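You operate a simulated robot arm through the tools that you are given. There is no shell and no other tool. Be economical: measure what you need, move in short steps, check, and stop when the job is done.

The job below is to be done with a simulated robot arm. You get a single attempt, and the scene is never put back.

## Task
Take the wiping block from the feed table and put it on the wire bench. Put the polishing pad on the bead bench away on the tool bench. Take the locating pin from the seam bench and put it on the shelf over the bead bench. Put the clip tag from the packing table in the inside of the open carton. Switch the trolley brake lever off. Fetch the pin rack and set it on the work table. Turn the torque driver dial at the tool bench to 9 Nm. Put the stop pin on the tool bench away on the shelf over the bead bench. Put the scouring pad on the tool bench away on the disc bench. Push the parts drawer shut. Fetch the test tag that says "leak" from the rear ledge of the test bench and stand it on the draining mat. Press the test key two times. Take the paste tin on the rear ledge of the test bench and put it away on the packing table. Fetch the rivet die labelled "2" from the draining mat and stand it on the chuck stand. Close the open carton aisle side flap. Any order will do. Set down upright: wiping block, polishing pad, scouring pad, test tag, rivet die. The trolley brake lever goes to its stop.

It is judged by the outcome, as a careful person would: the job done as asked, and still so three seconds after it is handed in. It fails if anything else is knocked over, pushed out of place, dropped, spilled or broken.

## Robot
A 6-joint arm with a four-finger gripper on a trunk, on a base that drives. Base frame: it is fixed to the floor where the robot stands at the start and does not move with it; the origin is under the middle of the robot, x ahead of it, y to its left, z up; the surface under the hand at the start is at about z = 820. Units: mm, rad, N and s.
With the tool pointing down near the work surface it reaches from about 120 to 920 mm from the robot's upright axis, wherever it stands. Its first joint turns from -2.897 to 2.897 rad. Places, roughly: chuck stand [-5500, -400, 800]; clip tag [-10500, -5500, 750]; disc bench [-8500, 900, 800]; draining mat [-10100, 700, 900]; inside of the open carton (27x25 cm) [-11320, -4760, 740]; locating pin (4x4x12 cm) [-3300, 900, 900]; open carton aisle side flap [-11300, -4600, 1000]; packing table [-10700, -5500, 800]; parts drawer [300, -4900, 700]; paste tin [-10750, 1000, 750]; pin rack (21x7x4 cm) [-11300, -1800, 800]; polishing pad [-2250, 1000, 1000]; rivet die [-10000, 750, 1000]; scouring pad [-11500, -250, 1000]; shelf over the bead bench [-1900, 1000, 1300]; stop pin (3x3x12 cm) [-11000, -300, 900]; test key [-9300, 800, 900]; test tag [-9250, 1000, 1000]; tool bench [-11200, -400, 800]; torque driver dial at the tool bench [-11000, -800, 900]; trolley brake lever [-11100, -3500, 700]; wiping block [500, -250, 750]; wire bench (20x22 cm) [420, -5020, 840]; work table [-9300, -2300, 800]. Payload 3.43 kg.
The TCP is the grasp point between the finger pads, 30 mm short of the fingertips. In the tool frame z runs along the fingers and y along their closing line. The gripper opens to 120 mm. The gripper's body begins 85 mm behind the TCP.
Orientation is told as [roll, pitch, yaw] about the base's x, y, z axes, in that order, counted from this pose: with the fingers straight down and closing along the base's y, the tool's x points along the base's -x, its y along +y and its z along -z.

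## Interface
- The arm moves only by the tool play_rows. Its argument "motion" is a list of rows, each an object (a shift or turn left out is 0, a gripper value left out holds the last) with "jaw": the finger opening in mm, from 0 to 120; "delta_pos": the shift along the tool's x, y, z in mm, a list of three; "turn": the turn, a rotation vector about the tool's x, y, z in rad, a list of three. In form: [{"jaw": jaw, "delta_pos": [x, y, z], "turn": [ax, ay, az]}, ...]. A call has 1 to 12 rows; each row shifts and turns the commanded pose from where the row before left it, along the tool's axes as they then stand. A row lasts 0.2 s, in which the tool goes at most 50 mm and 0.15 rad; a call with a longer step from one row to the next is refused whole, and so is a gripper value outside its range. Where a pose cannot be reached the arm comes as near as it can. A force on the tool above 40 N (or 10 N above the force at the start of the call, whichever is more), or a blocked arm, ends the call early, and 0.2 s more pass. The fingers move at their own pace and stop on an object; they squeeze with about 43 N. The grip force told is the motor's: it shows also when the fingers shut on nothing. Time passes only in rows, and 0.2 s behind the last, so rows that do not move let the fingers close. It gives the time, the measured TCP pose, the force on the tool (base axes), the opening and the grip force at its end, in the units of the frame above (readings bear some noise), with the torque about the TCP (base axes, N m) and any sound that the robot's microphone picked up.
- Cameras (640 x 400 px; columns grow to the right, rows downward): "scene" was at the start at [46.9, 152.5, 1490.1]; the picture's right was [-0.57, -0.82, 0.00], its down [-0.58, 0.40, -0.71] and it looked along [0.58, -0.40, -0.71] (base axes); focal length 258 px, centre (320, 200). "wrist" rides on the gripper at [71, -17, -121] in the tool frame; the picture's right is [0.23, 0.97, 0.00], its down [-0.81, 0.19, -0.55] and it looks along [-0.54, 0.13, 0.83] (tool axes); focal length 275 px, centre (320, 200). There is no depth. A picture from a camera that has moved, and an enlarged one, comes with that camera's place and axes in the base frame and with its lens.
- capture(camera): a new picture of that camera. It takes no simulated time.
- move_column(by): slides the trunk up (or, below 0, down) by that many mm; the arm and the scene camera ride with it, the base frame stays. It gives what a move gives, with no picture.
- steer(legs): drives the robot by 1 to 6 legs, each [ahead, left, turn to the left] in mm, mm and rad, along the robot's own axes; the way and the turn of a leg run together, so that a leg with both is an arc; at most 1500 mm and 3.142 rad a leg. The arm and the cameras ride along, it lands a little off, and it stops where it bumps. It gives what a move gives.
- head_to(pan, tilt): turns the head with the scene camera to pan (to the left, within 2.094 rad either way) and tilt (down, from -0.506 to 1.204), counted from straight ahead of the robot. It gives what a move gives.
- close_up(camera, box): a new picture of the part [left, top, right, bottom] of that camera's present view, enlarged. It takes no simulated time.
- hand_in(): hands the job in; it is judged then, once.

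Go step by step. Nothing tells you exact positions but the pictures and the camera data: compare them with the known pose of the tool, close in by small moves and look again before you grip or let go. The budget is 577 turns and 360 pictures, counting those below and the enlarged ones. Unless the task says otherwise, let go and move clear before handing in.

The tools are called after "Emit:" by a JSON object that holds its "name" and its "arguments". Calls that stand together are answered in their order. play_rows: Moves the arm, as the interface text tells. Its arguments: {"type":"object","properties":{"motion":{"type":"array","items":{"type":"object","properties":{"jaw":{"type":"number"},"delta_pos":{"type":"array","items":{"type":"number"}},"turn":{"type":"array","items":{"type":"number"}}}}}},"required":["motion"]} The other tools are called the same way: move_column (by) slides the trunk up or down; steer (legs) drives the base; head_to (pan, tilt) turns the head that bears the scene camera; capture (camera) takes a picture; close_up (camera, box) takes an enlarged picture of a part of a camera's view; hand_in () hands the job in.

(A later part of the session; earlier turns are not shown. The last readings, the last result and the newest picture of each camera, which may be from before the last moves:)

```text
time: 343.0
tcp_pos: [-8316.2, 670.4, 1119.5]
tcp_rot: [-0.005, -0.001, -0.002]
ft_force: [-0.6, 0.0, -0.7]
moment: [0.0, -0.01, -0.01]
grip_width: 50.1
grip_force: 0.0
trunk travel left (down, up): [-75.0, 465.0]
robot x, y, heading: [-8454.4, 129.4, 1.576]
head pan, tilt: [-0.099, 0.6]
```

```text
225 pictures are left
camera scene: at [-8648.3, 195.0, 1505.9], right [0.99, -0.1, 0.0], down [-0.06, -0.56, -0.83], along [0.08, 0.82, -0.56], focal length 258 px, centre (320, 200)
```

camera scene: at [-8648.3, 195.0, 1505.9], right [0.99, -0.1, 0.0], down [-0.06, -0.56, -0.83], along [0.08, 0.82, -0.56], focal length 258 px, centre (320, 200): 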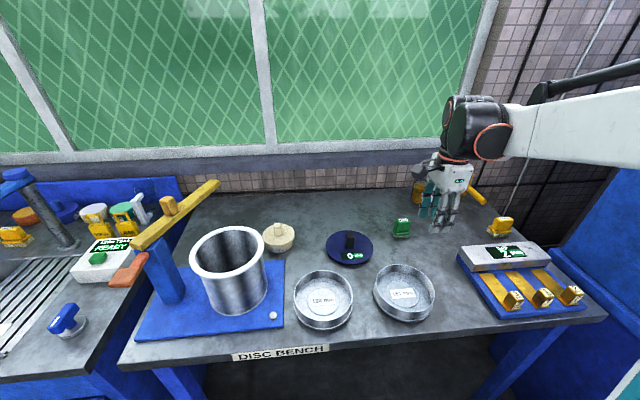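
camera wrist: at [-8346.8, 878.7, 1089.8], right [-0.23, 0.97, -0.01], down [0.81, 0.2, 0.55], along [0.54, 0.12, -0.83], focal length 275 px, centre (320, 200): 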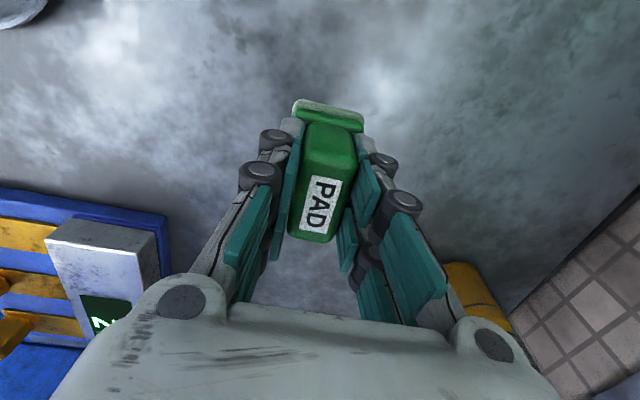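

The scouring pad stands on the disc bench. Next the test bench: I retract the arm and strafe left to the test key and tags.

Emit:
{"name": "play_rows", "arguments": {"motion": [{"delta_pos": [30, -40, 0]}, {"delta_pos": [30, -40, 0]}, {"delta_pos": [30, -40, 0]}, {"delta_pos": [30, -40, 0]}, {"delta_pos": [20, -30, 0]}]}}

Emit:
{"name": "steer", "arguments": {"legs": [[-60, 0, 0], [0, 780, 0]]}}

Emit:
{"name": "head_to", "arguments": {"pan": 0.0, "tilt": 0.6}}

Emit:
{"name": "capture", "arguments": {"camera": "scene"}}

```text
time: 344.2
tcp_pos: [-8454.6, 483.6, 1119.4]
tcp_rot: [-0.004, 0.0, -0.003]
ft_force: [-0.3, 0.9, 0.1]
moment: [0.02, 0.0, 0.0]
grip_width: 49.8
grip_force: 0.0
trunk travel left (down, up): [-75.0, 465.0]
robot x, y, heading: [-8458.2, 130.8, 1.576]
head pan, tilt: [-0.099, 0.6]
```

```text
time: 348.9
tcp_pos: [-9227.0, 419.6, 1119.7]
tcp_rot: [-0.006, 0.001, 0.013]
ft_force: [-0.4, 0.5, 0.3]
moment: [0.02, 0.04, -0.02]
grip_width: 50.1
grip_force: 0.0
trunk travel left (down, up): [-75.0, 465.0]
robot x, y, heading: [-9225.6, 61.0, 1.586]
head pan, tilt: [-0.099, 0.6]
```

```text
time: 349.6
tcp_pos: [-9226.4, 420.8, 1119.1]
tcp_rot: [-0.004, 0.001, 0.011]
ft_force: [-0.2, -0.2, -0.2]
moment: [0.0, 0.02, 0.01]
grip_width: 49.8
grip_force: 0.0
trunk travel left (down, up): [-75.0, 465.0]
robot x, y, heading: [-9224.6, 66.8, 1.582]
head pan, tilt: [0.0, 0.6]
```

```text
224 pictures are left
camera scene: at [-9426.1, 129.0, 1505.9], right [1.0, 0.01, 0.0], down [0.01, -0.56, -0.83], along [-0.01, 0.82, -0.56], focal length 258 px, centre (320, 200)
```

scene: 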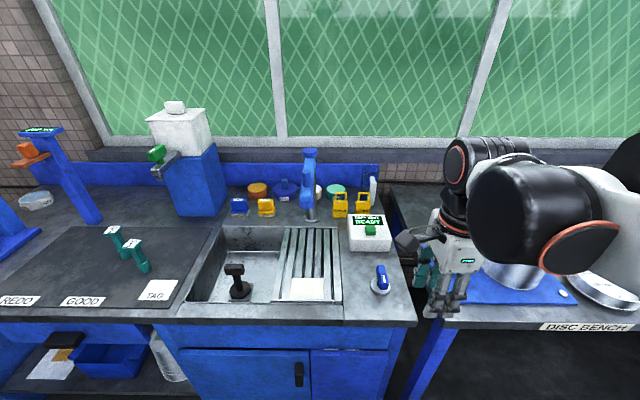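

Emit:
{"name": "close_up", "arguments": {"camera": "scene", "box": [220, 160, 420, 285]}}

Emit:
{"name": "close_up", "arguments": {"camera": "scene", "box": [0, 170, 220, 310]}}

```text
3.20 times, centred on (320, 222) of scene
camera zoom: at [-9426.1, 129.0, 1505.9], right [1.0, 0.01, 0.0], down [0.01, -0.56, -0.83], along [-0.01, 0.82, -0.56], focal length 826 px, centre (320, 128)
```

zoom: 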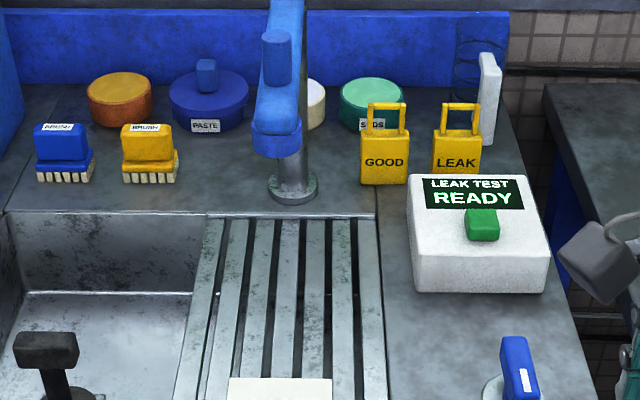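

```text
2.86 times, centred on (110, 240) of scene
camera zoom: at [-9426.1, 129.0, 1505.9], right [1.0, 0.01, 0.0], down [0.01, -0.56, -0.83], along [-0.01, 0.82, -0.56], focal length 738 px, centre (920, 86)
```

zoom: 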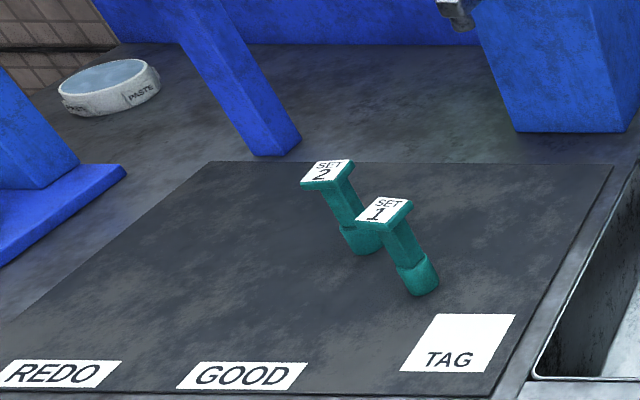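

The green key on the "LEAK TEST" box is around (−9256, 815). The yellow LEAK tag stands behind at about (−9256, 987). First the key: I close the fingers and go above it.

Emit:
{"name": "play_rows", "arguments": {"motion": [{"jaw": 0, "delta_pos": [0, 45, 0]}, {"delta_pos": [10, 45, 0]}, {"delta_pos": [10, 45, 0]}, {"delta_pos": [10, 45, 0]}, {"delta_pos": [0, 45, 0]}, {"delta_pos": [0, 45, 0]}, {"delta_pos": [0, 45, 0]}, {"delta_pos": [0, 30, 10]}]}}

Emit:
{"name": "capture", "arguments": {"camera": "wrist"}}

Emit:
{"name": "close_up", "arguments": {"camera": "scene", "box": [280, 120, 480, 245]}}

```text
time: 351.4
tcp_pos: [-9261.9, 766.3, 1107.9]
tcp_rot: [-0.005, 0.001, 0.009]
ft_force: [0.5, 0.1, -0.2]
moment: [-0.03, -0.01, 0.0]
grip_width: 0.1
grip_force: 33.0
trunk travel left (down, up): [-75.0, 465.0]
robot x, y, heading: [-9224.5, 67.0, 1.584]
head pan, tilt: [0.0, 0.6]
```

```text
221 pictures are left
camera wrist: at [-9333.9, 748.2, 1228.4], right [-0.24, 0.97, -0.01], down [0.81, 0.2, 0.55], along [0.54, 0.13, -0.83], focal length 275 px, centre (320, 200)
```

wrist: 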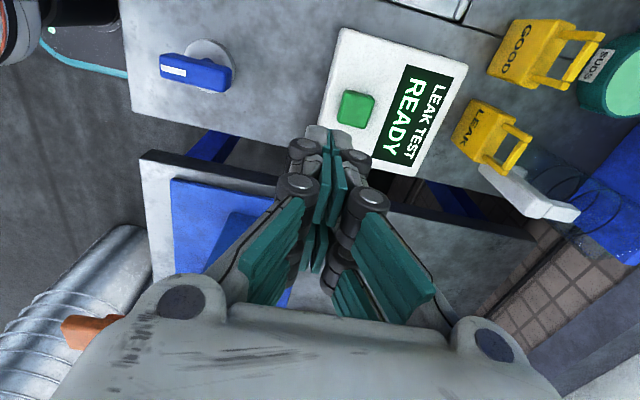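

```text
3.20 times, centred on (380, 182) of scene
camera zoom: at [-9426.2, 129.5, 1505.8], right [1.0, 0.01, 0.0], down [0.01, -0.57, -0.82], along [-0.01, 0.82, -0.57], focal length 826 px, centre (128, 256)
```

zoom: 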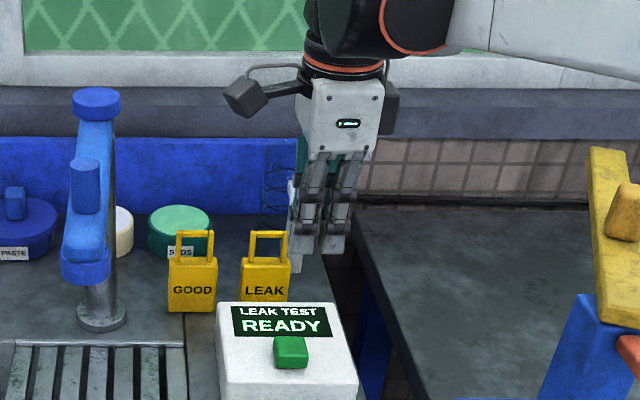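

The key's top is at about (−9261, 806, 920). I place the fingertips above it and press once.

Emit:
{"name": "play_rows", "arguments": {"motion": [{"delta_pos": [0, 40, 45]}, {"delta_pos": [0, 0, 45]}, {"delta_pos": [0, 0, 40]}]}}

Emit:
{"name": "play_rows", "arguments": {"motion": [{"delta_pos": [0, 0, 5]}, {"delta_pos": [0, 0, 4]}, {"delta_pos": [0, 0, 4]}, {"delta_pos": [0, 0, 3]}, {"delta_pos": [0, 0, 3]}, {"delta_pos": [0, 0, 3]}]}}

Emit:
{"name": "capture", "arguments": {"camera": "wrist"}}

Emit:
{"name": "close_up", "arguments": {"camera": "scene", "box": [300, 160, 460, 260]}}

```text
refused: row 1 steps farther than a row can; nothing moved
```

```text
time: 352.8
tcp_pos: [-9260.8, 765.1, 1085.7]
tcp_rot: [-0.005, 0.0, 0.011]
ft_force: [0.0, -0.2, -0.1]
moment: [0.0, 0.0, 0.03]
grip_width: 0.2
grip_force: 33.5
trunk travel left (down, up): [-75.0, 465.0]
robot x, y, heading: [-9223.3, 67.6, 1.587]
head pan, tilt: [0.0, 0.6]
```

```text
219 pictures are left
camera wrist: at [-9332.8, 747.6, 1205.6], right [-0.24, 0.97, -0.01], down [0.81, 0.2, 0.55], along [0.54, 0.13, -0.83], focal length 275 px, centre (320, 200)
```

wrist: 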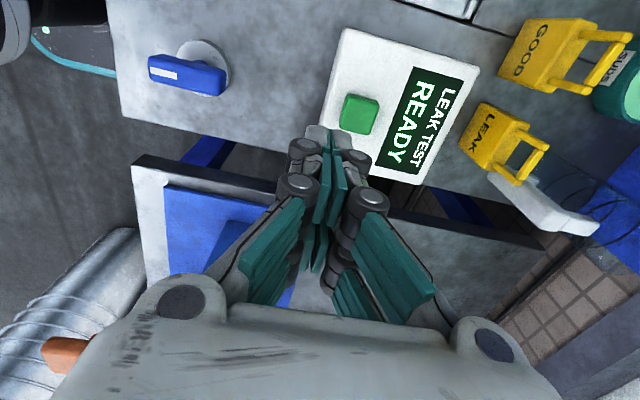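

```text
4.00 times, centred on (380, 210) of scene
camera zoom: at [-9426.2, 129.2, 1505.9], right [1.0, 0.01, 0.0], down [0.01, -0.57, -0.82], along [-0.01, 0.82, -0.57], focal length 1033 px, centre (80, 160)
```

zoom: 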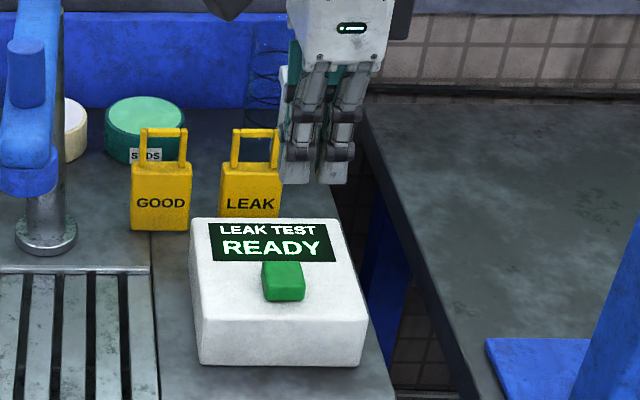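

I redo the approach with shorter steps.

Emit:
{"name": "play_rows", "arguments": {"motion": [{"delta_pos": [0, 30, 30]}, {"delta_pos": [0, 11, 40]}, {"delta_pos": [0, 0, 40]}, {"delta_pos": [0, 0, 10]}]}}

Emit:
{"name": "capture", "arguments": {"camera": "wrist"}}

Emit:
{"name": "close_up", "arguments": {"camera": "scene", "box": [300, 160, 460, 260]}}

```text
time: 353.8
tcp_pos: [-9260.2, 803.4, 964.2]
tcp_rot: [-0.007, -0.001, 0.013]
ft_force: [1.0, 0.4, -0.2]
moment: [-0.01, -0.02, 0.0]
grip_width: 0.0
grip_force: 33.8
trunk travel left (down, up): [-75.0, 465.0]
robot x, y, heading: [-9223.9, 63.6, 1.582]
head pan, tilt: [0.0, 0.6]
```

```text
217 pictures are left
camera wrist: at [-9332.3, 785.7, 1085.4], right [-0.24, 0.97, -0.01], down [0.81, 0.2, 0.55], along [0.54, 0.13, -0.83], focal length 275 px, centre (320, 200)
```

wrist: 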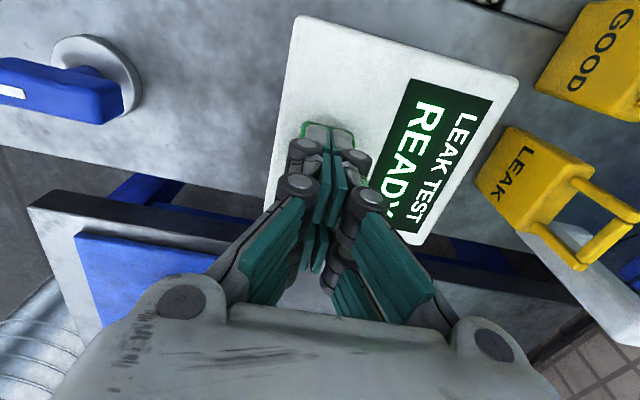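

```text
4.00 times, centred on (380, 210) of scene
camera zoom: at [-9426.2, 129.3, 1505.9], right [1.0, 0.01, 0.0], down [0.01, -0.57, -0.82], along [-0.01, 0.82, -0.57], focal length 1033 px, centre (80, 160)
```

zoom: 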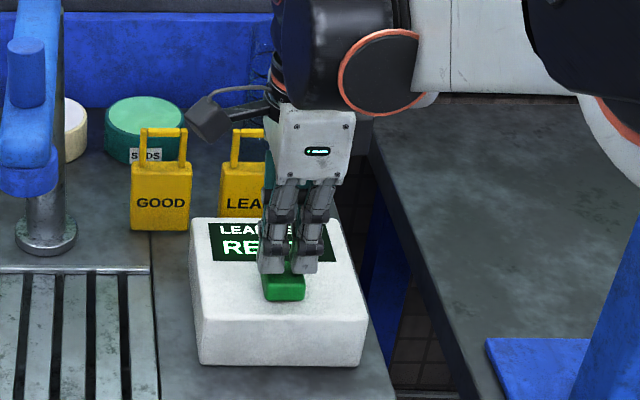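

The tips are right above the key. I press down gently.

Emit:
{"name": "play_rows", "arguments": {"motion": [{"delta_pos": [0, 0, 4]}, {"delta_pos": [0, 0, 4]}, {"delta_pos": [0, 0, 3]}, {"delta_pos": [0, 0, 2]}, {"delta_pos": [0, 0, 2]}, {"delta_pos": [0, 0, 2]}, {"delta_pos": [0, 0, 2]}]}}

Emit:
{"name": "close_up", "arguments": {"camera": "scene", "box": [300, 160, 460, 260]}}

```text
time: 355.4
tcp_pos: [-9261.1, 804.4, 948.3]
tcp_rot: [-0.003, 0.0, 0.01]
ft_force: [2.6, 8.3, 27.8]
moment: [0.23, -0.12, 0.0]
grip_width: 6.1
grip_force: 33.2
trunk travel left (down, up): [-75.0, 465.0]
robot x, y, heading: [-9225.1, 63.6, 1.58]
head pan, tilt: [0.0, 0.6]
heard: click
```

```text
4.00 times, centred on (380, 210) of scene
camera zoom: at [-9425.8, 127.8, 1506.3], right [1.0, 0.01, 0.0], down [0.01, -0.56, -0.83], along [-0.01, 0.83, -0.56], focal length 1033 px, centre (80, 160)
```

zoom: 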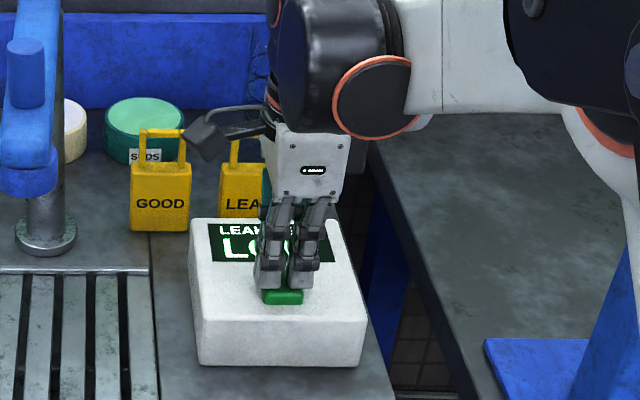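

One click heard; the display changed. I release and look.

Emit:
{"name": "play_rows", "arguments": {"motion": [{"delta_pos": [0, 0, -10]}, {"delta_pos": [0, 0, -10]}, {}, {}]}}

Emit:
{"name": "close_up", "arguments": {"camera": "scene", "box": [300, 160, 460, 260]}}

```text
time: 356.4
tcp_pos: [-9260.6, 803.8, 967.4]
tcp_rot: [-0.007, 0.001, 0.013]
ft_force: [1.1, -0.9, -0.1]
moment: [0.02, -0.01, -0.04]
grip_width: 0.0
grip_force: 33.2
trunk travel left (down, up): [-75.0, 465.0]
robot x, y, heading: [-9221.9, 62.8, 1.581]
head pan, tilt: [0.0, 0.6]
```

```text
4.00 times, centred on (380, 210) of scene
camera zoom: at [-9426.2, 129.2, 1505.9], right [1.0, 0.01, 0.0], down [0.01, -0.57, -0.82], along [-0.01, 0.82, -0.57], focal length 1033 px, centre (80, 160)
```

zoom: 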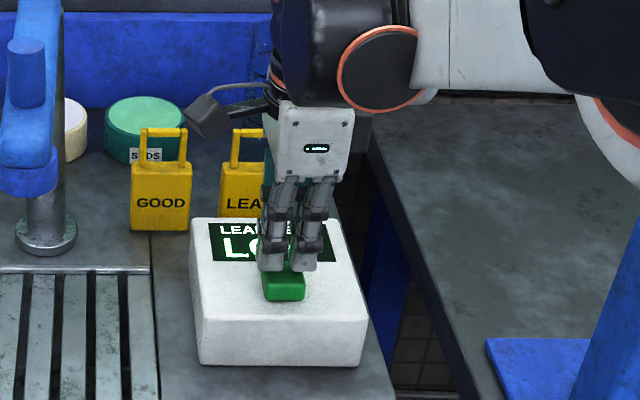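

The key sprang back. I press the second time.

Emit:
{"name": "play_rows", "arguments": {"motion": [{"delta_pos": [0, 0, 7]}, {"delta_pos": [0, 0, 4]}, {"delta_pos": [0, 0, 3]}, {"delta_pos": [0, 0, 2]}, {"delta_pos": [0, 0, 2]}, {"delta_pos": [0, 0, 2]}, {"delta_pos": [0, 0, 2]}]}}

Emit:
{"name": "play_rows", "arguments": {"motion": [{"delta_pos": [0, 0, -12]}, {"delta_pos": [0, 0, -40]}, {"delta_pos": [0, -20, -40]}, {"delta_pos": [0, -40, -20]}]}}

Emit:
{"name": "close_up", "arguments": {"camera": "scene", "box": [300, 160, 460, 260]}}

Emit:
{"name": "capture", "arguments": {"camera": "wrist"}}

```text
time: 358.0
tcp_pos: [-9260.7, 804.5, 947.8]
tcp_rot: [-0.002, -0.002, 0.011]
ft_force: [-0.4, 2.9, 29.5]
moment: [0.06, -0.01, 0.08]
grip_width: 6.0
grip_force: 33.7
trunk travel left (down, up): [-75.0, 465.0]
robot x, y, heading: [-9226.3, 66.3, 1.588]
head pan, tilt: [0.0, 0.6]
heard: click
stopped in row 7: the force on the tool passed its limit at 42 N (the readings are from after the stop); the commanded pose is now the measured one
```

```text
time: 359.0
tcp_pos: [-9260.3, 747.2, 1060.7]
tcp_rot: [-0.003, 0.001, 0.012]
ft_force: [0.2, 0.0, 0.3]
moment: [-0.03, -0.05, 0.0]
grip_width: 0.1
grip_force: 33.1
trunk travel left (down, up): [-75.0, 465.0]
robot x, y, heading: [-9226.2, 62.2, 1.584]
head pan, tilt: [0.0, 0.6]
```

```text
4.00 times, centred on (380, 210) of scene
camera zoom: at [-9426.1, 129.1, 1506.0], right [1.0, 0.01, 0.0], down [0.01, -0.56, -0.83], along [-0.01, 0.83, -0.56], focal length 1033 px, centre (80, 160)
```

zoom: 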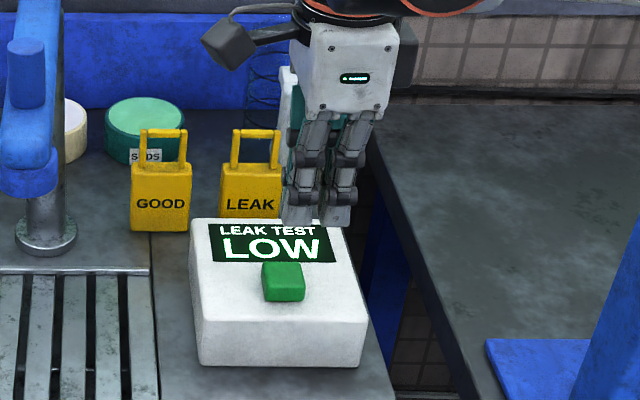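

```text
212 pictures are left
camera wrist: at [-9330.8, 728.5, 1180.3], right [-0.24, 0.97, 0.0], down [0.81, 0.2, 0.55], along [0.54, 0.13, -0.83], focal length 275 px, centre (320, 200)
```

wrist: 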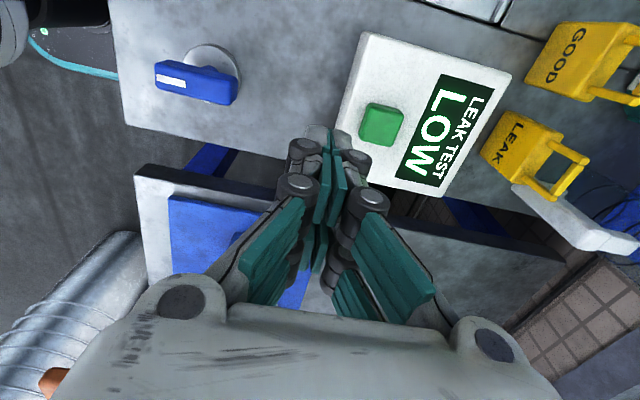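

Two clicks were heard. Next the LEAK tag at about (−9265, 987). I move the base 70 mm closer and go above the tag with opened fingers.

Emit:
{"name": "steer", "arguments": {"legs": [[75, 0, -0.012]]}}

Emit:
{"name": "play_rows", "arguments": {"motion": [{"jaw": 64, "delta_pos": [2, 35, -20]}, {"delta_pos": [0, 35, 0]}, {"delta_pos": [0, 35, 0]}, {"delta_pos": [0, 30, 0]}]}}

Emit:
{"name": "capture", "arguments": {"camera": "wrist"}}

Emit:
{"name": "close_up", "arguments": {"camera": "scene", "box": [290, 120, 490, 245]}}

```text
time: 360.1
tcp_pos: [-9251.4, 822.3, 1060.0]
tcp_rot: [-0.002, 0.001, 0.0]
ft_force: [0.8, 0.9, -0.1]
moment: [0.0, 0.0, -0.01]
grip_width: 0.3
grip_force: 33.4
trunk travel left (down, up): [-75.0, 465.0]
robot x, y, heading: [-9224.6, 143.8, 1.571]
head pan, tilt: [0.0, 0.6]
```

```text
time: 361.1
tcp_pos: [-9253.3, 958.8, 1079.8]
tcp_rot: [-0.004, 0.001, 0.0]
ft_force: [-0.6, -0.3, -0.1]
moment: [0.02, -0.02, 0.03]
grip_width: 64.0
grip_force: 0.1
trunk travel left (down, up): [-75.0, 465.0]
robot x, y, heading: [-9223.9, 140.2, 1.572]
head pan, tilt: [0.0, 0.6]
```

```text
211 pictures are left
camera wrist: at [-9324.8, 941.4, 1199.7], right [-0.23, 0.97, 0.0], down [0.81, 0.19, 0.55], along [0.54, 0.12, -0.83], focal length 275 px, centre (320, 200)
```

wrist: 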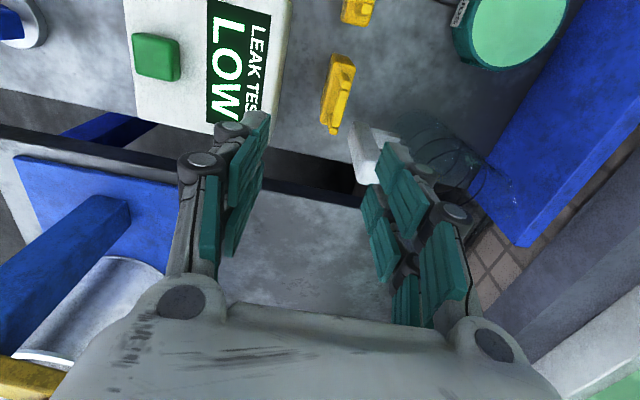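

```text
3.20 times, centred on (390, 182) of scene
camera zoom: at [-9426.0, 206.7, 1505.8], right [1.0, 0.0, 0.0], down [0.0, -0.57, -0.82], along [0.0, 0.82, -0.57], focal length 826 px, centre (96, 256)
```

zoom: 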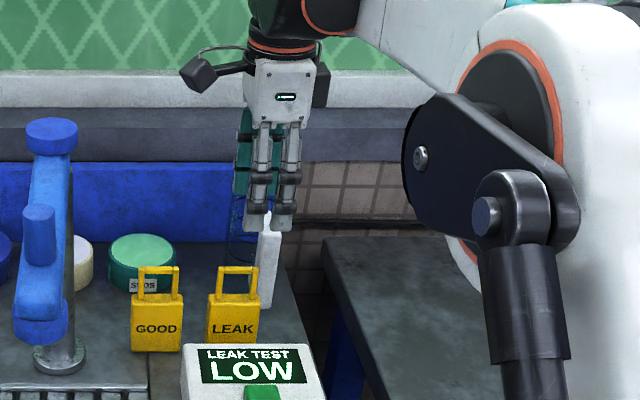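

The tag is at about (−9268, 966). I narrow the opening to 50 and descend over it.

Emit:
{"name": "play_rows", "arguments": {"motion": [{"jaw": 50, "delta_pos": [14, 8, 20]}, {"delta_pos": [0, 0, 40]}, {"delta_pos": [0, 0, 35]}]}}

Emit:
{"name": "capture", "arguments": {"camera": "wrist"}}

Emit:
{"name": "close_up", "arguments": {"camera": "scene", "box": [310, 150, 430, 225]}}

```text
time: 361.9
tcp_pos: [-9267.2, 965.8, 985.2]
tcp_rot: [-0.004, 0.002, 0.001]
ft_force: [-0.1, -0.5, -0.8]
moment: [0.02, -0.01, 0.02]
grip_width: 50.1
grip_force: 0.1
trunk travel left (down, up): [-75.0, 465.0]
robot x, y, heading: [-9224.1, 143.4, 1.575]
head pan, tilt: [0.0, 0.6]
```

```text
209 pictures are left
camera wrist: at [-9338.7, 949.0, 1104.3], right [-0.23, 0.97, 0.0], down [0.81, 0.19, 0.55], along [0.54, 0.12, -0.83], focal length 275 px, centre (320, 200)
```

wrist: 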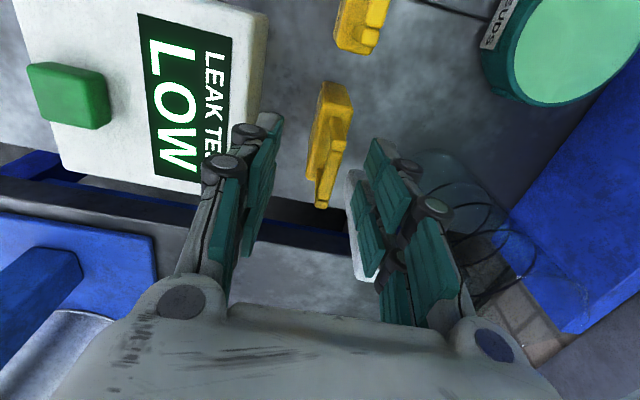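

```text
5.33 times, centred on (370, 188) of scene
camera zoom: at [-9425.9, 206.6, 1505.9], right [1.0, 0.0, 0.0], down [0.0, -0.57, -0.82], along [0.0, 0.82, -0.57], focal length 1377 px, centre (53, 267)
```

zoom: 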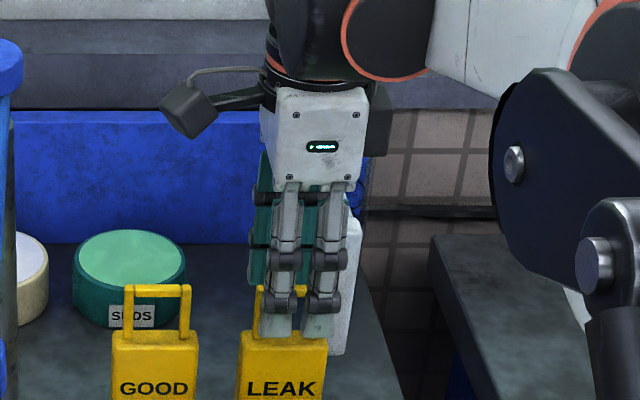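

Emit:
{"name": "play_rows", "arguments": {"motion": [{"delta_pos": [5, 3, 25]}, {"delta_pos": [0, 0, 25]}, {"delta_pos": [0, 0, 17]}, {"jaw": 5}, {"jaw": 5}, {"jaw": 5}]}}

Emit:
{"name": "capture", "arguments": {"camera": "wrist"}}

```text
time: 363.3
tcp_pos: [-9273.3, 968.8, 916.6]
tcp_rot: [-0.004, -0.001, 0.0]
ft_force: [-0.3, 1.0, -0.5]
moment: [-0.02, -0.03, -0.01]
grip_width: 21.1
grip_force: 43.1
trunk travel left (down, up): [-75.0, 465.0]
robot x, y, heading: [-9222.9, 141.2, 1.573]
head pan, tilt: [0.0, 0.6]
```

```text
207 pictures are left
camera wrist: at [-9344.7, 950.5, 1037.4], right [-0.23, 0.97, 0.0], down [0.81, 0.19, 0.55], along [0.54, 0.12, -0.83], focal length 275 px, centre (320, 200)
```

wrist: 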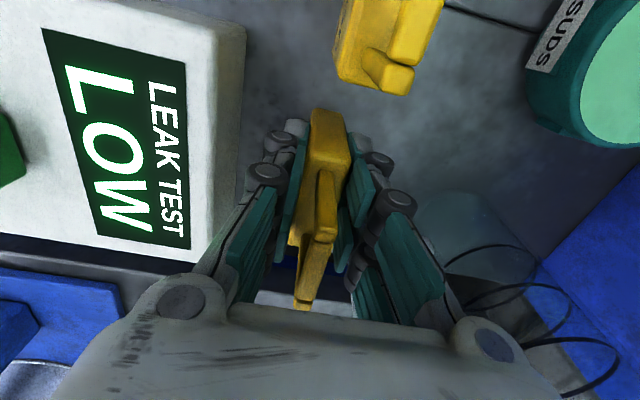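

The tag is held (21 mm). I lift, retract, and strafe left to the mat.

Emit:
{"name": "play_rows", "arguments": {"motion": [{"delta_pos": [0, 0, -30]}, {"delta_pos": [0, 0, -45]}, {"delta_pos": [0, 0, -45]}, {"delta_pos": [0, 0, -45]}, {"delta_pos": [0, -45, -10]}, {"delta_pos": [0, -45, -10]}, {"delta_pos": [0, -45, -10]}, {"delta_pos": [0, -45, 0]}, {"delta_pos": [0, -45, 0]}, {"delta_pos": [0, -45, 0]}, {"delta_pos": [0, -45, 0]}, {"delta_pos": [0, -45, 0]}]}}

Emit:
{"name": "steer", "arguments": {"legs": [[-70, 0, 0], [0, 900, 0]]}}

Emit:
{"name": "head_to", "arguments": {"pan": -0.1, "tilt": 0.65}}

Emit:
{"name": "capture", "arguments": {"camera": "scene"}}

```text
time: 365.9
tcp_pos: [-9275.5, 607.3, 1111.7]
tcp_rot: [-0.002, 0.0, 0.0]
ft_force: [0.2, 0.6, -0.6]
moment: [0.02, -0.03, 0.01]
grip_width: 21.1
grip_force: 42.8
trunk travel left (down, up): [-75.0, 465.0]
robot x, y, heading: [-9227.9, 137.8, 1.572]
head pan, tilt: [0.0, 0.6]
```

```text
time: 371.2
tcp_pos: [-10164.7, 548.2, 1113.8]
tcp_rot: [-0.002, 0.0, -0.021]
ft_force: [0.2, -0.5, -0.1]
moment: [0.0, 0.04, 0.02]
grip_width: 20.9
grip_force: 42.8
trunk travel left (down, up): [-75.0, 465.0]
robot x, y, heading: [-10123.7, 79.1, 1.547]
head pan, tilt: [0.0, 0.6]
```

```text
time: 371.9
tcp_pos: [-10164.2, 548.9, 1113.3]
tcp_rot: [-0.003, 0.001, -0.022]
ft_force: [-0.1, 0.6, 0.1]
moment: [0.0, -0.01, 0.0]
grip_width: 21.0
grip_force: 42.7
trunk travel left (down, up): [-75.0, 465.0]
robot x, y, heading: [-10120.6, 75.3, 1.551]
head pan, tilt: [-0.099, 0.649]
```

```text
206 pictures are left
camera scene: at [-10314.9, 147.1, 1501.6], right [0.99, -0.12, 0.0], down [-0.07, -0.6, -0.8], along [0.1, 0.79, -0.6], focal length 258 px, centre (320, 200)
```

scene: 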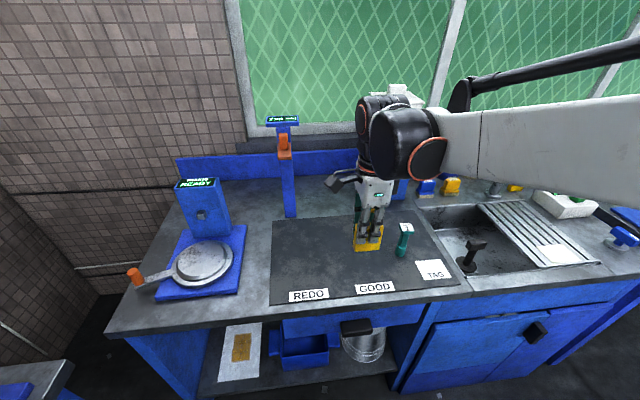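

I place it at about (−10255, 710), an empty part of the mat.

Emit:
{"name": "play_rows", "arguments": {"motion": [{"delta_pos": [24, 40, 0]}, {"delta_pos": [24, 40, 0]}, {"delta_pos": [24, 40, 0]}, {"delta_pos": [24, 40, 0]}, {"delta_pos": [0, 0, 45]}, {"delta_pos": [0, 0, 45]}, {"delta_pos": [0, 0, 45]}, {"delta_pos": [0, 0, 30]}]}}

Emit:
{"name": "capture", "arguments": {"camera": "wrist"}}

Emit:
{"name": "close_up", "arguments": {"camera": "scene", "box": [220, 160, 460, 310]}}

```text
time: 373.7
tcp_pos: [-10256.2, 710.3, 948.0]
tcp_rot: [-0.004, 0.0, -0.021]
ft_force: [-0.2, 0.2, -0.4]
moment: [-0.01, -0.02, 0.01]
grip_width: 21.2
grip_force: 42.7
trunk travel left (down, up): [-75.0, 465.0]
robot x, y, heading: [-10124.2, 78.7, 1.55]
head pan, tilt: [-0.099, 0.649]
```

```text
205 pictures are left
camera wrist: at [-10328.2, 694.6, 1067.8], right [-0.21, 0.98, 0.0], down [0.81, 0.18, 0.55], along [0.54, 0.11, -0.83], focal length 275 px, centre (320, 200)
```

wrist: 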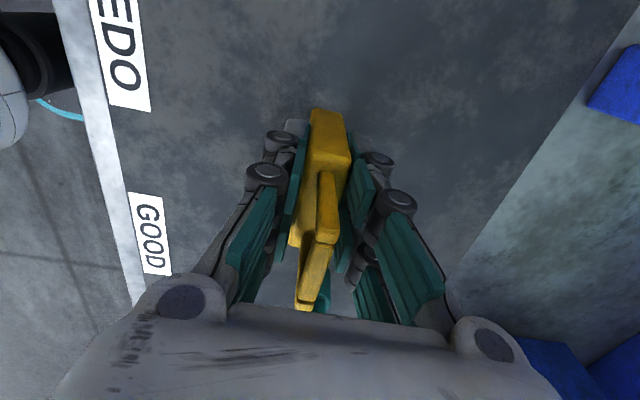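

```text
2.67 times, centred on (340, 235) of scene
camera zoom: at [-10315.1, 147.6, 1501.6], right [0.99, -0.12, 0.0], down [-0.07, -0.6, -0.8], along [0.1, 0.79, -0.6], focal length 689 px, centre (267, 107)
```

zoom: 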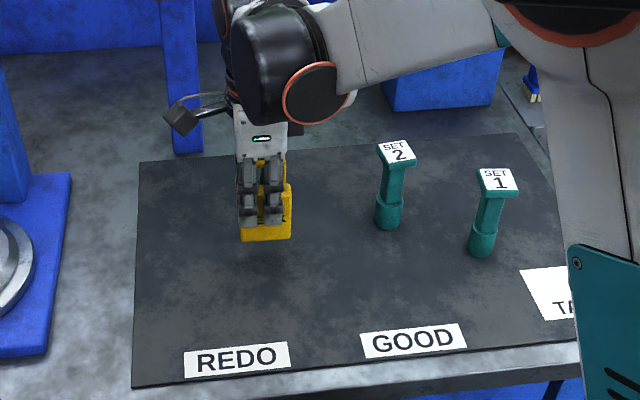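

Emit:
{"name": "play_rows", "arguments": {"motion": [{"delta_pos": [0, 0, 12]}, {"delta_pos": [0, 0, 5]}, {"delta_pos": [0, 0, 3]}, {"delta_pos": [0, 0, 3]}, {"delta_pos": [0, 0, 3]}, {"delta_pos": [0, 0, 3]}, {"delta_pos": [0, 0, 3]}, {"delta_pos": [0, 0, 3]}, {"delta_pos": [0, 0, 3]}, {"delta_pos": [0, 0, 3]}]}}

Emit:
{"name": "close_up", "arguments": {"camera": "scene", "box": [220, 160, 460, 310]}}

```text
time: 375.2
tcp_pos: [-10256.5, 710.2, 920.4]
tcp_rot: [-0.002, 0.001, -0.022]
ft_force: [-0.2, -1.0, 24.1]
moment: [-0.08, -0.14, 0.0]
grip_width: 21.2
grip_force: 42.7
trunk travel left (down, up): [-75.0, 465.0]
robot x, y, heading: [-10124.3, 79.4, 1.552]
head pan, tilt: [-0.099, 0.649]
stopped in row 7: the force on the tool passed its limit at 42 N (the readings are from after the stop); the commanded pose is now the measured one
```

```text
2.67 times, centred on (340, 235) of scene
camera zoom: at [-10314.5, 145.1, 1502.0], right [0.99, -0.12, 0.0], down [-0.07, -0.6, -0.8], along [0.1, 0.79, -0.6], focal length 689 px, centre (267, 107)
```

zoom: 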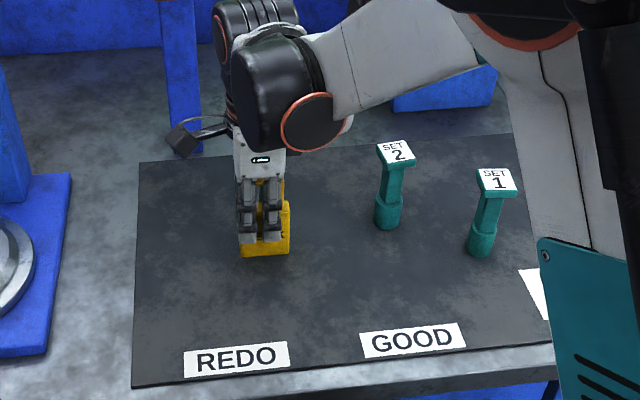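

The tag stands on the mat. I release, lift, and look for the paste tin at the rear-left.

Emit:
{"name": "play_rows", "arguments": {"motion": [{"delta_pos": [0, 0, -1], "jaw": 42}, {"jaw": 42}, {"delta_pos": [0, 0, -20]}, {"delta_pos": [0, 0, -45]}, {"delta_pos": [0, 0, -45]}, {"delta_pos": [0, -45, -20]}, {"delta_pos": [0, -45, -20]}, {"delta_pos": [0, -45, -20]}]}}

Emit:
{"name": "steer", "arguments": {"legs": [[0, 380, 0.02]]}}

Emit:
{"name": "capture", "arguments": {"camera": "scene"}}

```text
time: 377.0
tcp_pos: [-10258.2, 576.1, 1092.4]
tcp_rot: [0.001, -0.001, -0.02]
ft_force: [-0.5, 0.9, 0.2]
moment: [-0.01, 0.0, -0.02]
grip_width: 42.3
grip_force: 0.1
trunk travel left (down, up): [-75.0, 465.0]
robot x, y, heading: [-10124.8, 77.3, 1.55]
head pan, tilt: [-0.099, 0.649]
```

```text
time: 379.4
tcp_pos: [-10657.2, 578.2, 1093.0]
tcp_rot: [-0.002, 0.002, 0.001]
ft_force: [-0.2, 0.3, 1.1]
moment: [0.0, -0.03, 0.0]
grip_width: 42.0
grip_force: 0.0
trunk travel left (down, up): [-75.0, 465.0]
robot x, y, heading: [-10513.3, 80.3, 1.576]
head pan, tilt: [-0.099, 0.649]
```

```text
202 pictures are left
camera scene: at [-10674.0, 141.0, 1511.1], right [0.9, -0.44, 0.0], down [-0.23, -0.46, -0.86], along [0.38, 0.77, -0.52], focal length 258 px, centre (320, 200)
```

scene: 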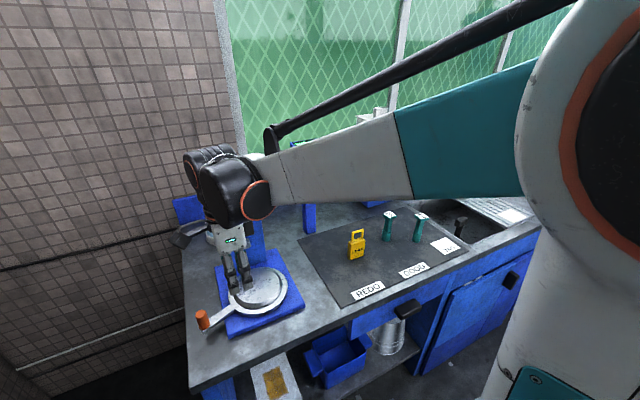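

Emit:
{"name": "play_rows", "arguments": {"motion": [{"delta_pos": [-40, 20, -10]}, {"delta_pos": [-40, 20, -10]}, {"delta_pos": [-40, 20, -10]}, {"delta_pos": [-40, 20, -10]}, {"delta_pos": [-40, 20, -10]}, {"delta_pos": [-40, 20, -10]}]}}

Emit:
{"name": "head_to", "arguments": {"pan": 0.05, "tilt": 0.6}}

Emit:
{"name": "capture", "arguments": {"camera": "scene"}}

Emit:
{"name": "capture", "arguments": {"camera": "wrist"}}

```text
time: 380.9
tcp_pos: [-10417.8, 698.6, 1154.5]
tcp_rot: [-0.001, -0.001, 0.0]
ft_force: [0.4, -0.5, 0.5]
moment: [-0.01, 0.02, 0.02]
grip_width: 41.9
grip_force: 0.1
trunk travel left (down, up): [-75.0, 465.0]
robot x, y, heading: [-10514.0, 83.0, 1.568]
head pan, tilt: [-0.099, 0.649]
```

```text
time: 381.6
tcp_pos: [-10419.5, 697.3, 1155.2]
tcp_rot: [-0.002, 0.001, 0.0]
ft_force: [0.4, -0.5, 0.5]
moment: [0.0, -0.05, 0.02]
grip_width: 42.0
grip_force: 0.1
trunk travel left (down, up): [-75.0, 465.0]
robot x, y, heading: [-10514.1, 80.8, 1.58]
head pan, tilt: [0.051, 0.6]
```

```text
201 pictures are left
camera scene: at [-10718.5, 148.6, 1505.9], right [1.0, 0.05, 0.0], down [0.03, -0.56, -0.82], along [-0.04, 0.82, -0.57], focal length 258 px, centre (320, 200)
```

scene: 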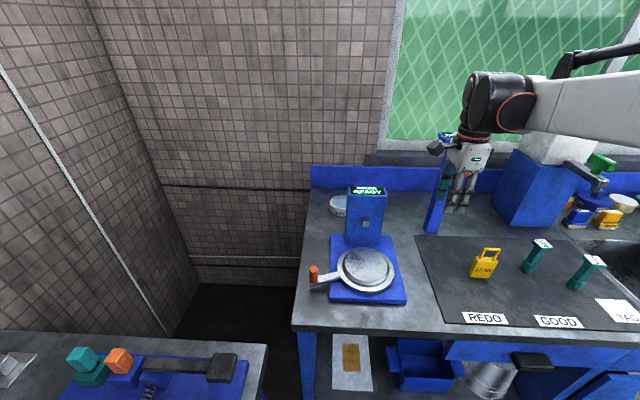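

```text
200 pictures are left
camera wrist: at [-10491.3, 681.4, 1274.6], right [-0.23, 0.97, 0.0], down [0.81, 0.19, 0.55], along [0.54, 0.13, -0.83], focal length 275 px, centre (320, 200)
```

wrist: 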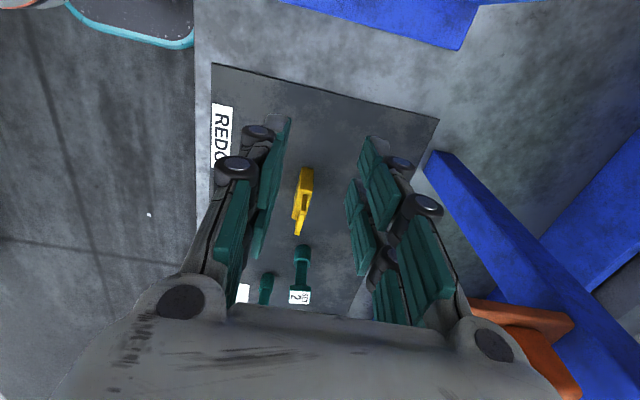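

Emit:
{"name": "close_up", "arguments": {"camera": "scene", "box": [280, 150, 440, 250]}}

```text
4.00 times, centred on (360, 200) of scene
camera zoom: at [-10718.5, 148.6, 1505.9], right [1.0, 0.05, 0.0], down [0.03, -0.56, -0.82], along [-0.04, 0.82, -0.57], focal length 1033 px, centre (160, 200)
```

zoom: 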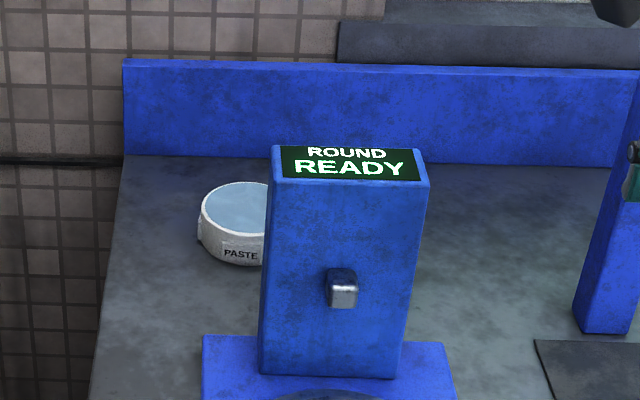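

The tin (≈90 mm wide) stands behind the ROUND device at about (−10674, 1031). To keep the forearm above that device (top ≈1068) I raise the trunk high so the arm comes down steeply.

Emit:
{"name": "steer", "arguments": {"legs": [[95, 0, 0]]}}

Emit:
{"name": "move_column", "arguments": {"by": 360}}

Emit:
{"name": "play_rows", "arguments": {"motion": [{"jaw": 116, "delta_pos": [40, 25, 0]}, {"delta_pos": [40, 25, 0]}, {"delta_pos": [40, 25, 0]}, {"delta_pos": [40, 25, 0]}, {"delta_pos": [40, 25, 0]}, {"delta_pos": [40, 25, 0]}, {"delta_pos": [15, 40, 20]}, {"delta_pos": [0, 29, 40]}, {"delta_pos": [0, 0, 50]}, {"delta_pos": [0, 0, 50]}]}}

Emit:
{"name": "capture", "arguments": {"camera": "scene"}}

Emit:
{"name": "capture", "arguments": {"camera": "wrist"}}

```text
time: 382.7
tcp_pos: [-10418.3, 795.3, 1153.6]
tcp_rot: [-0.001, 0.001, 0.001]
ft_force: [-0.6, -0.1, -0.8]
moment: [0.0, 0.01, 0.0]
grip_width: 42.0
grip_force: 0.0
trunk travel left (down, up): [-75.0, 465.0]
robot x, y, heading: [-10511.8, 177.2, 1.573]
head pan, tilt: [0.051, 0.6]
```

```text
time: 386.2
tcp_pos: [-10419.0, 793.8, 1515.1]
tcp_rot: [-0.002, -0.001, -0.001]
ft_force: [0.1, -0.2, -0.1]
moment: [0.0, -0.01, -0.02]
grip_width: 41.8
grip_force: 0.0
trunk travel left (down, up): [-435.0, 105.0]
robot x, y, heading: [-10514.1, 181.6, 1.568]
head pan, tilt: [0.051, 0.6]
```

```text
time: 388.4
tcp_pos: [-10672.0, 1014.6, 1352.8]
tcp_rot: [-0.002, 0.001, -0.001]
ft_force: [0.1, 0.1, 0.3]
moment: [-0.05, 0.01, 0.0]
grip_width: 116.0
grip_force: 0.1
trunk travel left (down, up): [-435.0, 105.0]
robot x, y, heading: [-10510.2, 176.4, 1.57]
head pan, tilt: [0.051, 0.6]
```

```text
198 pictures are left
camera scene: at [-10718.9, 246.3, 1865.7], right [1.0, 0.05, 0.0], down [0.03, -0.57, -0.82], along [-0.04, 0.82, -0.57], focal length 258 px, centre (320, 200)
```

scene: 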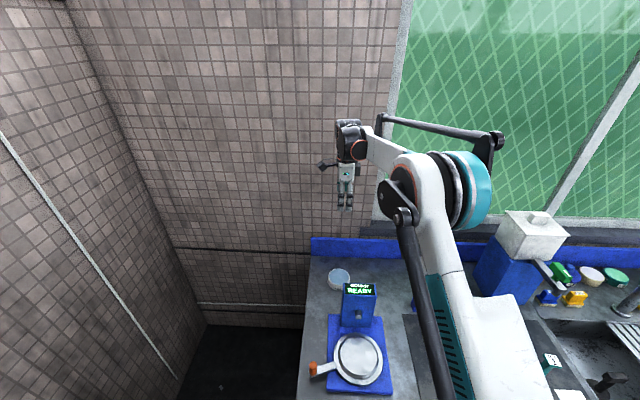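

```text
197 pictures are left
camera wrist: at [-10744.3, 998.0, 1473.0], right [-0.23, 0.97, 0.0], down [0.81, 0.19, 0.55], along [0.54, 0.12, -0.83], focal length 275 px, centre (320, 200)
```

wrist: 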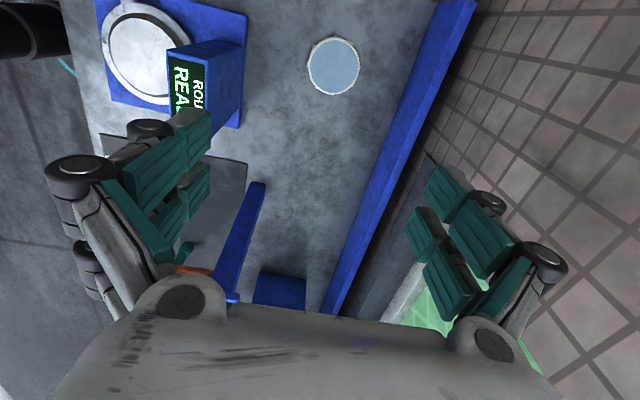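

The tin is about 100–105 mm wide; I open fully and descend partway to re-measure.

Emit:
{"name": "play_rows", "arguments": {"motion": [{"jaw": 120, "delta_pos": [0, 18, 45]}, {"delta_pos": [0, 0, 50]}, {"delta_pos": [0, 0, 50]}, {"delta_pos": [0, 0, 50]}, {"delta_pos": [0, 0, 50]}, {"delta_pos": [0, 0, 50]}, {"delta_pos": [0, 0, 35]}]}}

Emit:
{"name": "capture", "arguments": {"camera": "wrist"}}

Emit:
{"name": "close_up", "arguments": {"camera": "scene", "box": [270, 180, 430, 280]}}

```text
time: 390.0
tcp_pos: [-10672.3, 1020.7, 1032.9]
tcp_rot: [0.001, 0.0, 0.0]
ft_force: [-0.1, 0.1, -0.4]
moment: [0.01, 0.03, 0.02]
grip_width: 120.0
grip_force: 0.0
out of reach, approached as far as the arm can: row 7
trunk travel left (down, up): [-435.0, 105.0]
robot x, y, heading: [-10510.3, 180.8, 1.574]
head pan, tilt: [0.051, 0.6]
```

```text
196 pictures are left
camera wrist: at [-10743.9, 1003.8, 1152.4], right [-0.23, 0.97, 0.0], down [0.81, 0.19, 0.55], along [0.54, 0.13, -0.83], focal length 275 px, centre (320, 200)
```

wrist: 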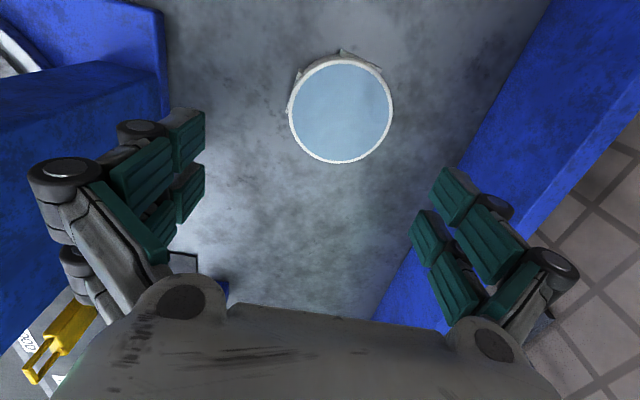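

```text
4.00 times, centred on (350, 230) of scene
camera zoom: at [-10718.5, 243.7, 1866.0], right [1.0, 0.05, 0.0], down [0.03, -0.56, -0.83], along [-0.04, 0.82, -0.56], focal length 1033 px, centre (200, 80)
```

zoom: 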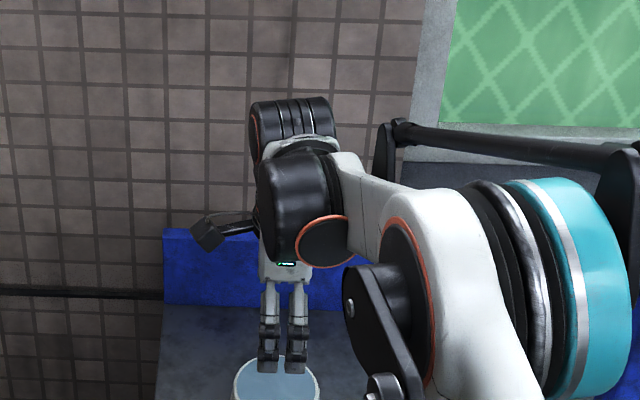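

The arm is at its limit here. I lower the trunk by 90 and then fine-position.

Emit:
{"name": "move_column", "arguments": {"by": -90}}

Emit:
{"name": "play_rows", "arguments": {"motion": [{"delta_pos": [2, 10, 0]}, {"delta_pos": [0, 9, 0]}]}}

Emit:
{"name": "capture", "arguments": {"camera": "wrist"}}

Emit:
{"name": "capture", "arguments": {"camera": "scene"}}

```text
time: 391.2
tcp_pos: [-10673.3, 1021.3, 942.3]
tcp_rot: [0.0, -0.001, -0.001]
ft_force: [0.3, 0.8, 0.3]
moment: [0.0, 0.01, -0.03]
grip_width: 119.8
grip_force: 0.0
trunk travel left (down, up): [-345.0, 195.0]
robot x, y, heading: [-10513.0, 177.1, 1.573]
head pan, tilt: [0.051, 0.6]
```

```text
time: 391.8
tcp_pos: [-10671.9, 1028.3, 950.9]
tcp_rot: [0.003, -0.001, -0.002]
ft_force: [0.2, 0.1, -0.4]
moment: [0.01, -0.02, 0.02]
grip_width: 120.1
grip_force: 0.1
out of reach, approached as far as the arm can: row 1, 2
trunk travel left (down, up): [-345.0, 195.0]
robot x, y, heading: [-10517.8, 178.7, 1.569]
head pan, tilt: [0.051, 0.6]
```

```text
194 pictures are left
camera wrist: at [-10743.5, 1010.4, 1070.8], right [-0.23, 0.97, 0.0], down [0.81, 0.19, 0.55], along [0.54, 0.13, -0.83], focal length 275 px, centre (320, 200)
```

wrist: 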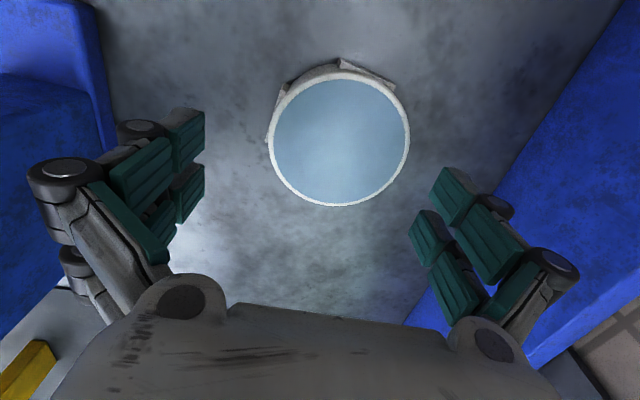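

```text
193 pictures are left
camera scene: at [-10718.7, 244.5, 1775.9], right [1.0, 0.05, 0.0], down [0.03, -0.56, -0.82], along [-0.04, 0.82, -0.57], focal length 258 px, centre (320, 200)
```

scene: 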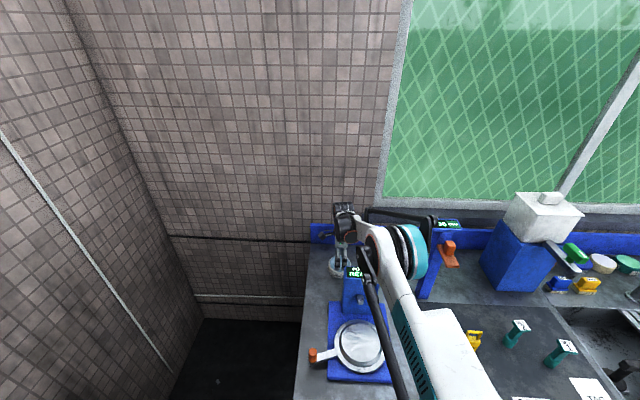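

I need the base about 60 mm closer: I pull the arm back 60 mm and drive ahead 70.

Emit:
{"name": "play_rows", "arguments": {"motion": [{"delta_pos": [0, -35, 0]}, {"delta_pos": [0, -35, 0]}]}}

Emit:
{"name": "steer", "arguments": {"legs": [[75, 0, 0]]}}

Emit:
{"name": "capture", "arguments": {"camera": "wrist"}}

```text
time: 392.4
tcp_pos: [-10671.1, 957.2, 951.1]
tcp_rot: [0.002, 0.0, -0.001]
ft_force: [0.6, 0.6, 0.2]
moment: [-0.01, 0.03, 0.0]
grip_width: 120.2
grip_force: 0.1
trunk travel left (down, up): [-345.0, 195.0]
robot x, y, heading: [-10517.8, 177.9, 1.572]
head pan, tilt: [0.051, 0.6]
```

```text
time: 393.5
tcp_pos: [-10672.4, 1034.9, 949.0]
tcp_rot: [-0.001, 0.001, 0.001]
ft_force: [-0.9, 0.4, 0.2]
moment: [-0.03, 0.01, 0.02]
grip_width: 120.1
grip_force: 0.0
trunk travel left (down, up): [-345.0, 195.0]
robot x, y, heading: [-10512.0, 256.2, 1.57]
head pan, tilt: [0.051, 0.6]
```

```text
192 pictures are left
camera wrist: at [-10745.0, 1016.7, 1069.9], right [-0.23, 0.97, 0.0], down [0.81, 0.19, 0.55], along [0.54, 0.13, -0.83], focal length 275 px, centre (320, 200)
```

wrist: 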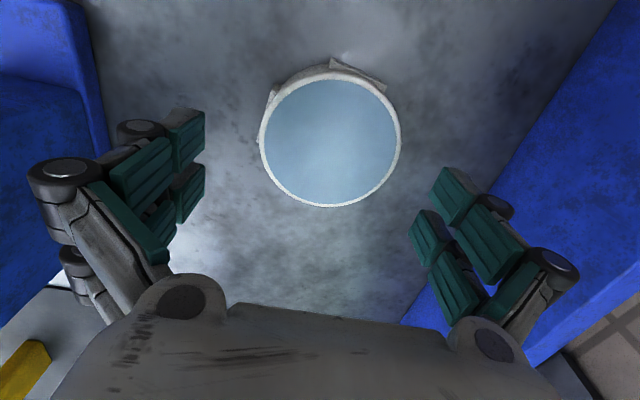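

Centre at (−10677, 1040). I correct 5 mm and descend carefully.

Emit:
{"name": "play_rows", "arguments": {"motion": [{"delta_pos": [5, 5, 0]}, {"delta_pos": [0, 0, 20]}, {"delta_pos": [0, 0, 15]}]}}

Emit:
{"name": "capture", "arguments": {"camera": "wrist"}}

```text
time: 394.3
tcp_pos: [-10678.0, 1039.2, 914.8]
tcp_rot: [-0.001, 0.001, 0.001]
ft_force: [-0.3, -0.5, 0.1]
moment: [0.0, 0.02, 0.0]
grip_width: 119.8
grip_force: 0.0
trunk travel left (down, up): [-345.0, 195.0]
robot x, y, heading: [-10516.4, 249.7, 1.572]
head pan, tilt: [0.051, 0.6]
```

```text
191 pictures are left
camera wrist: at [-10750.1, 1021.4, 1034.9], right [-0.23, 0.97, 0.0], down [0.81, 0.19, 0.55], along [0.54, 0.13, -0.83], focal length 275 px, centre (320, 200)
```

wrist: 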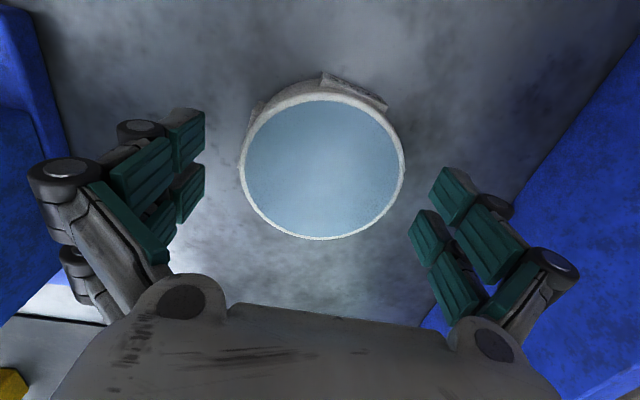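

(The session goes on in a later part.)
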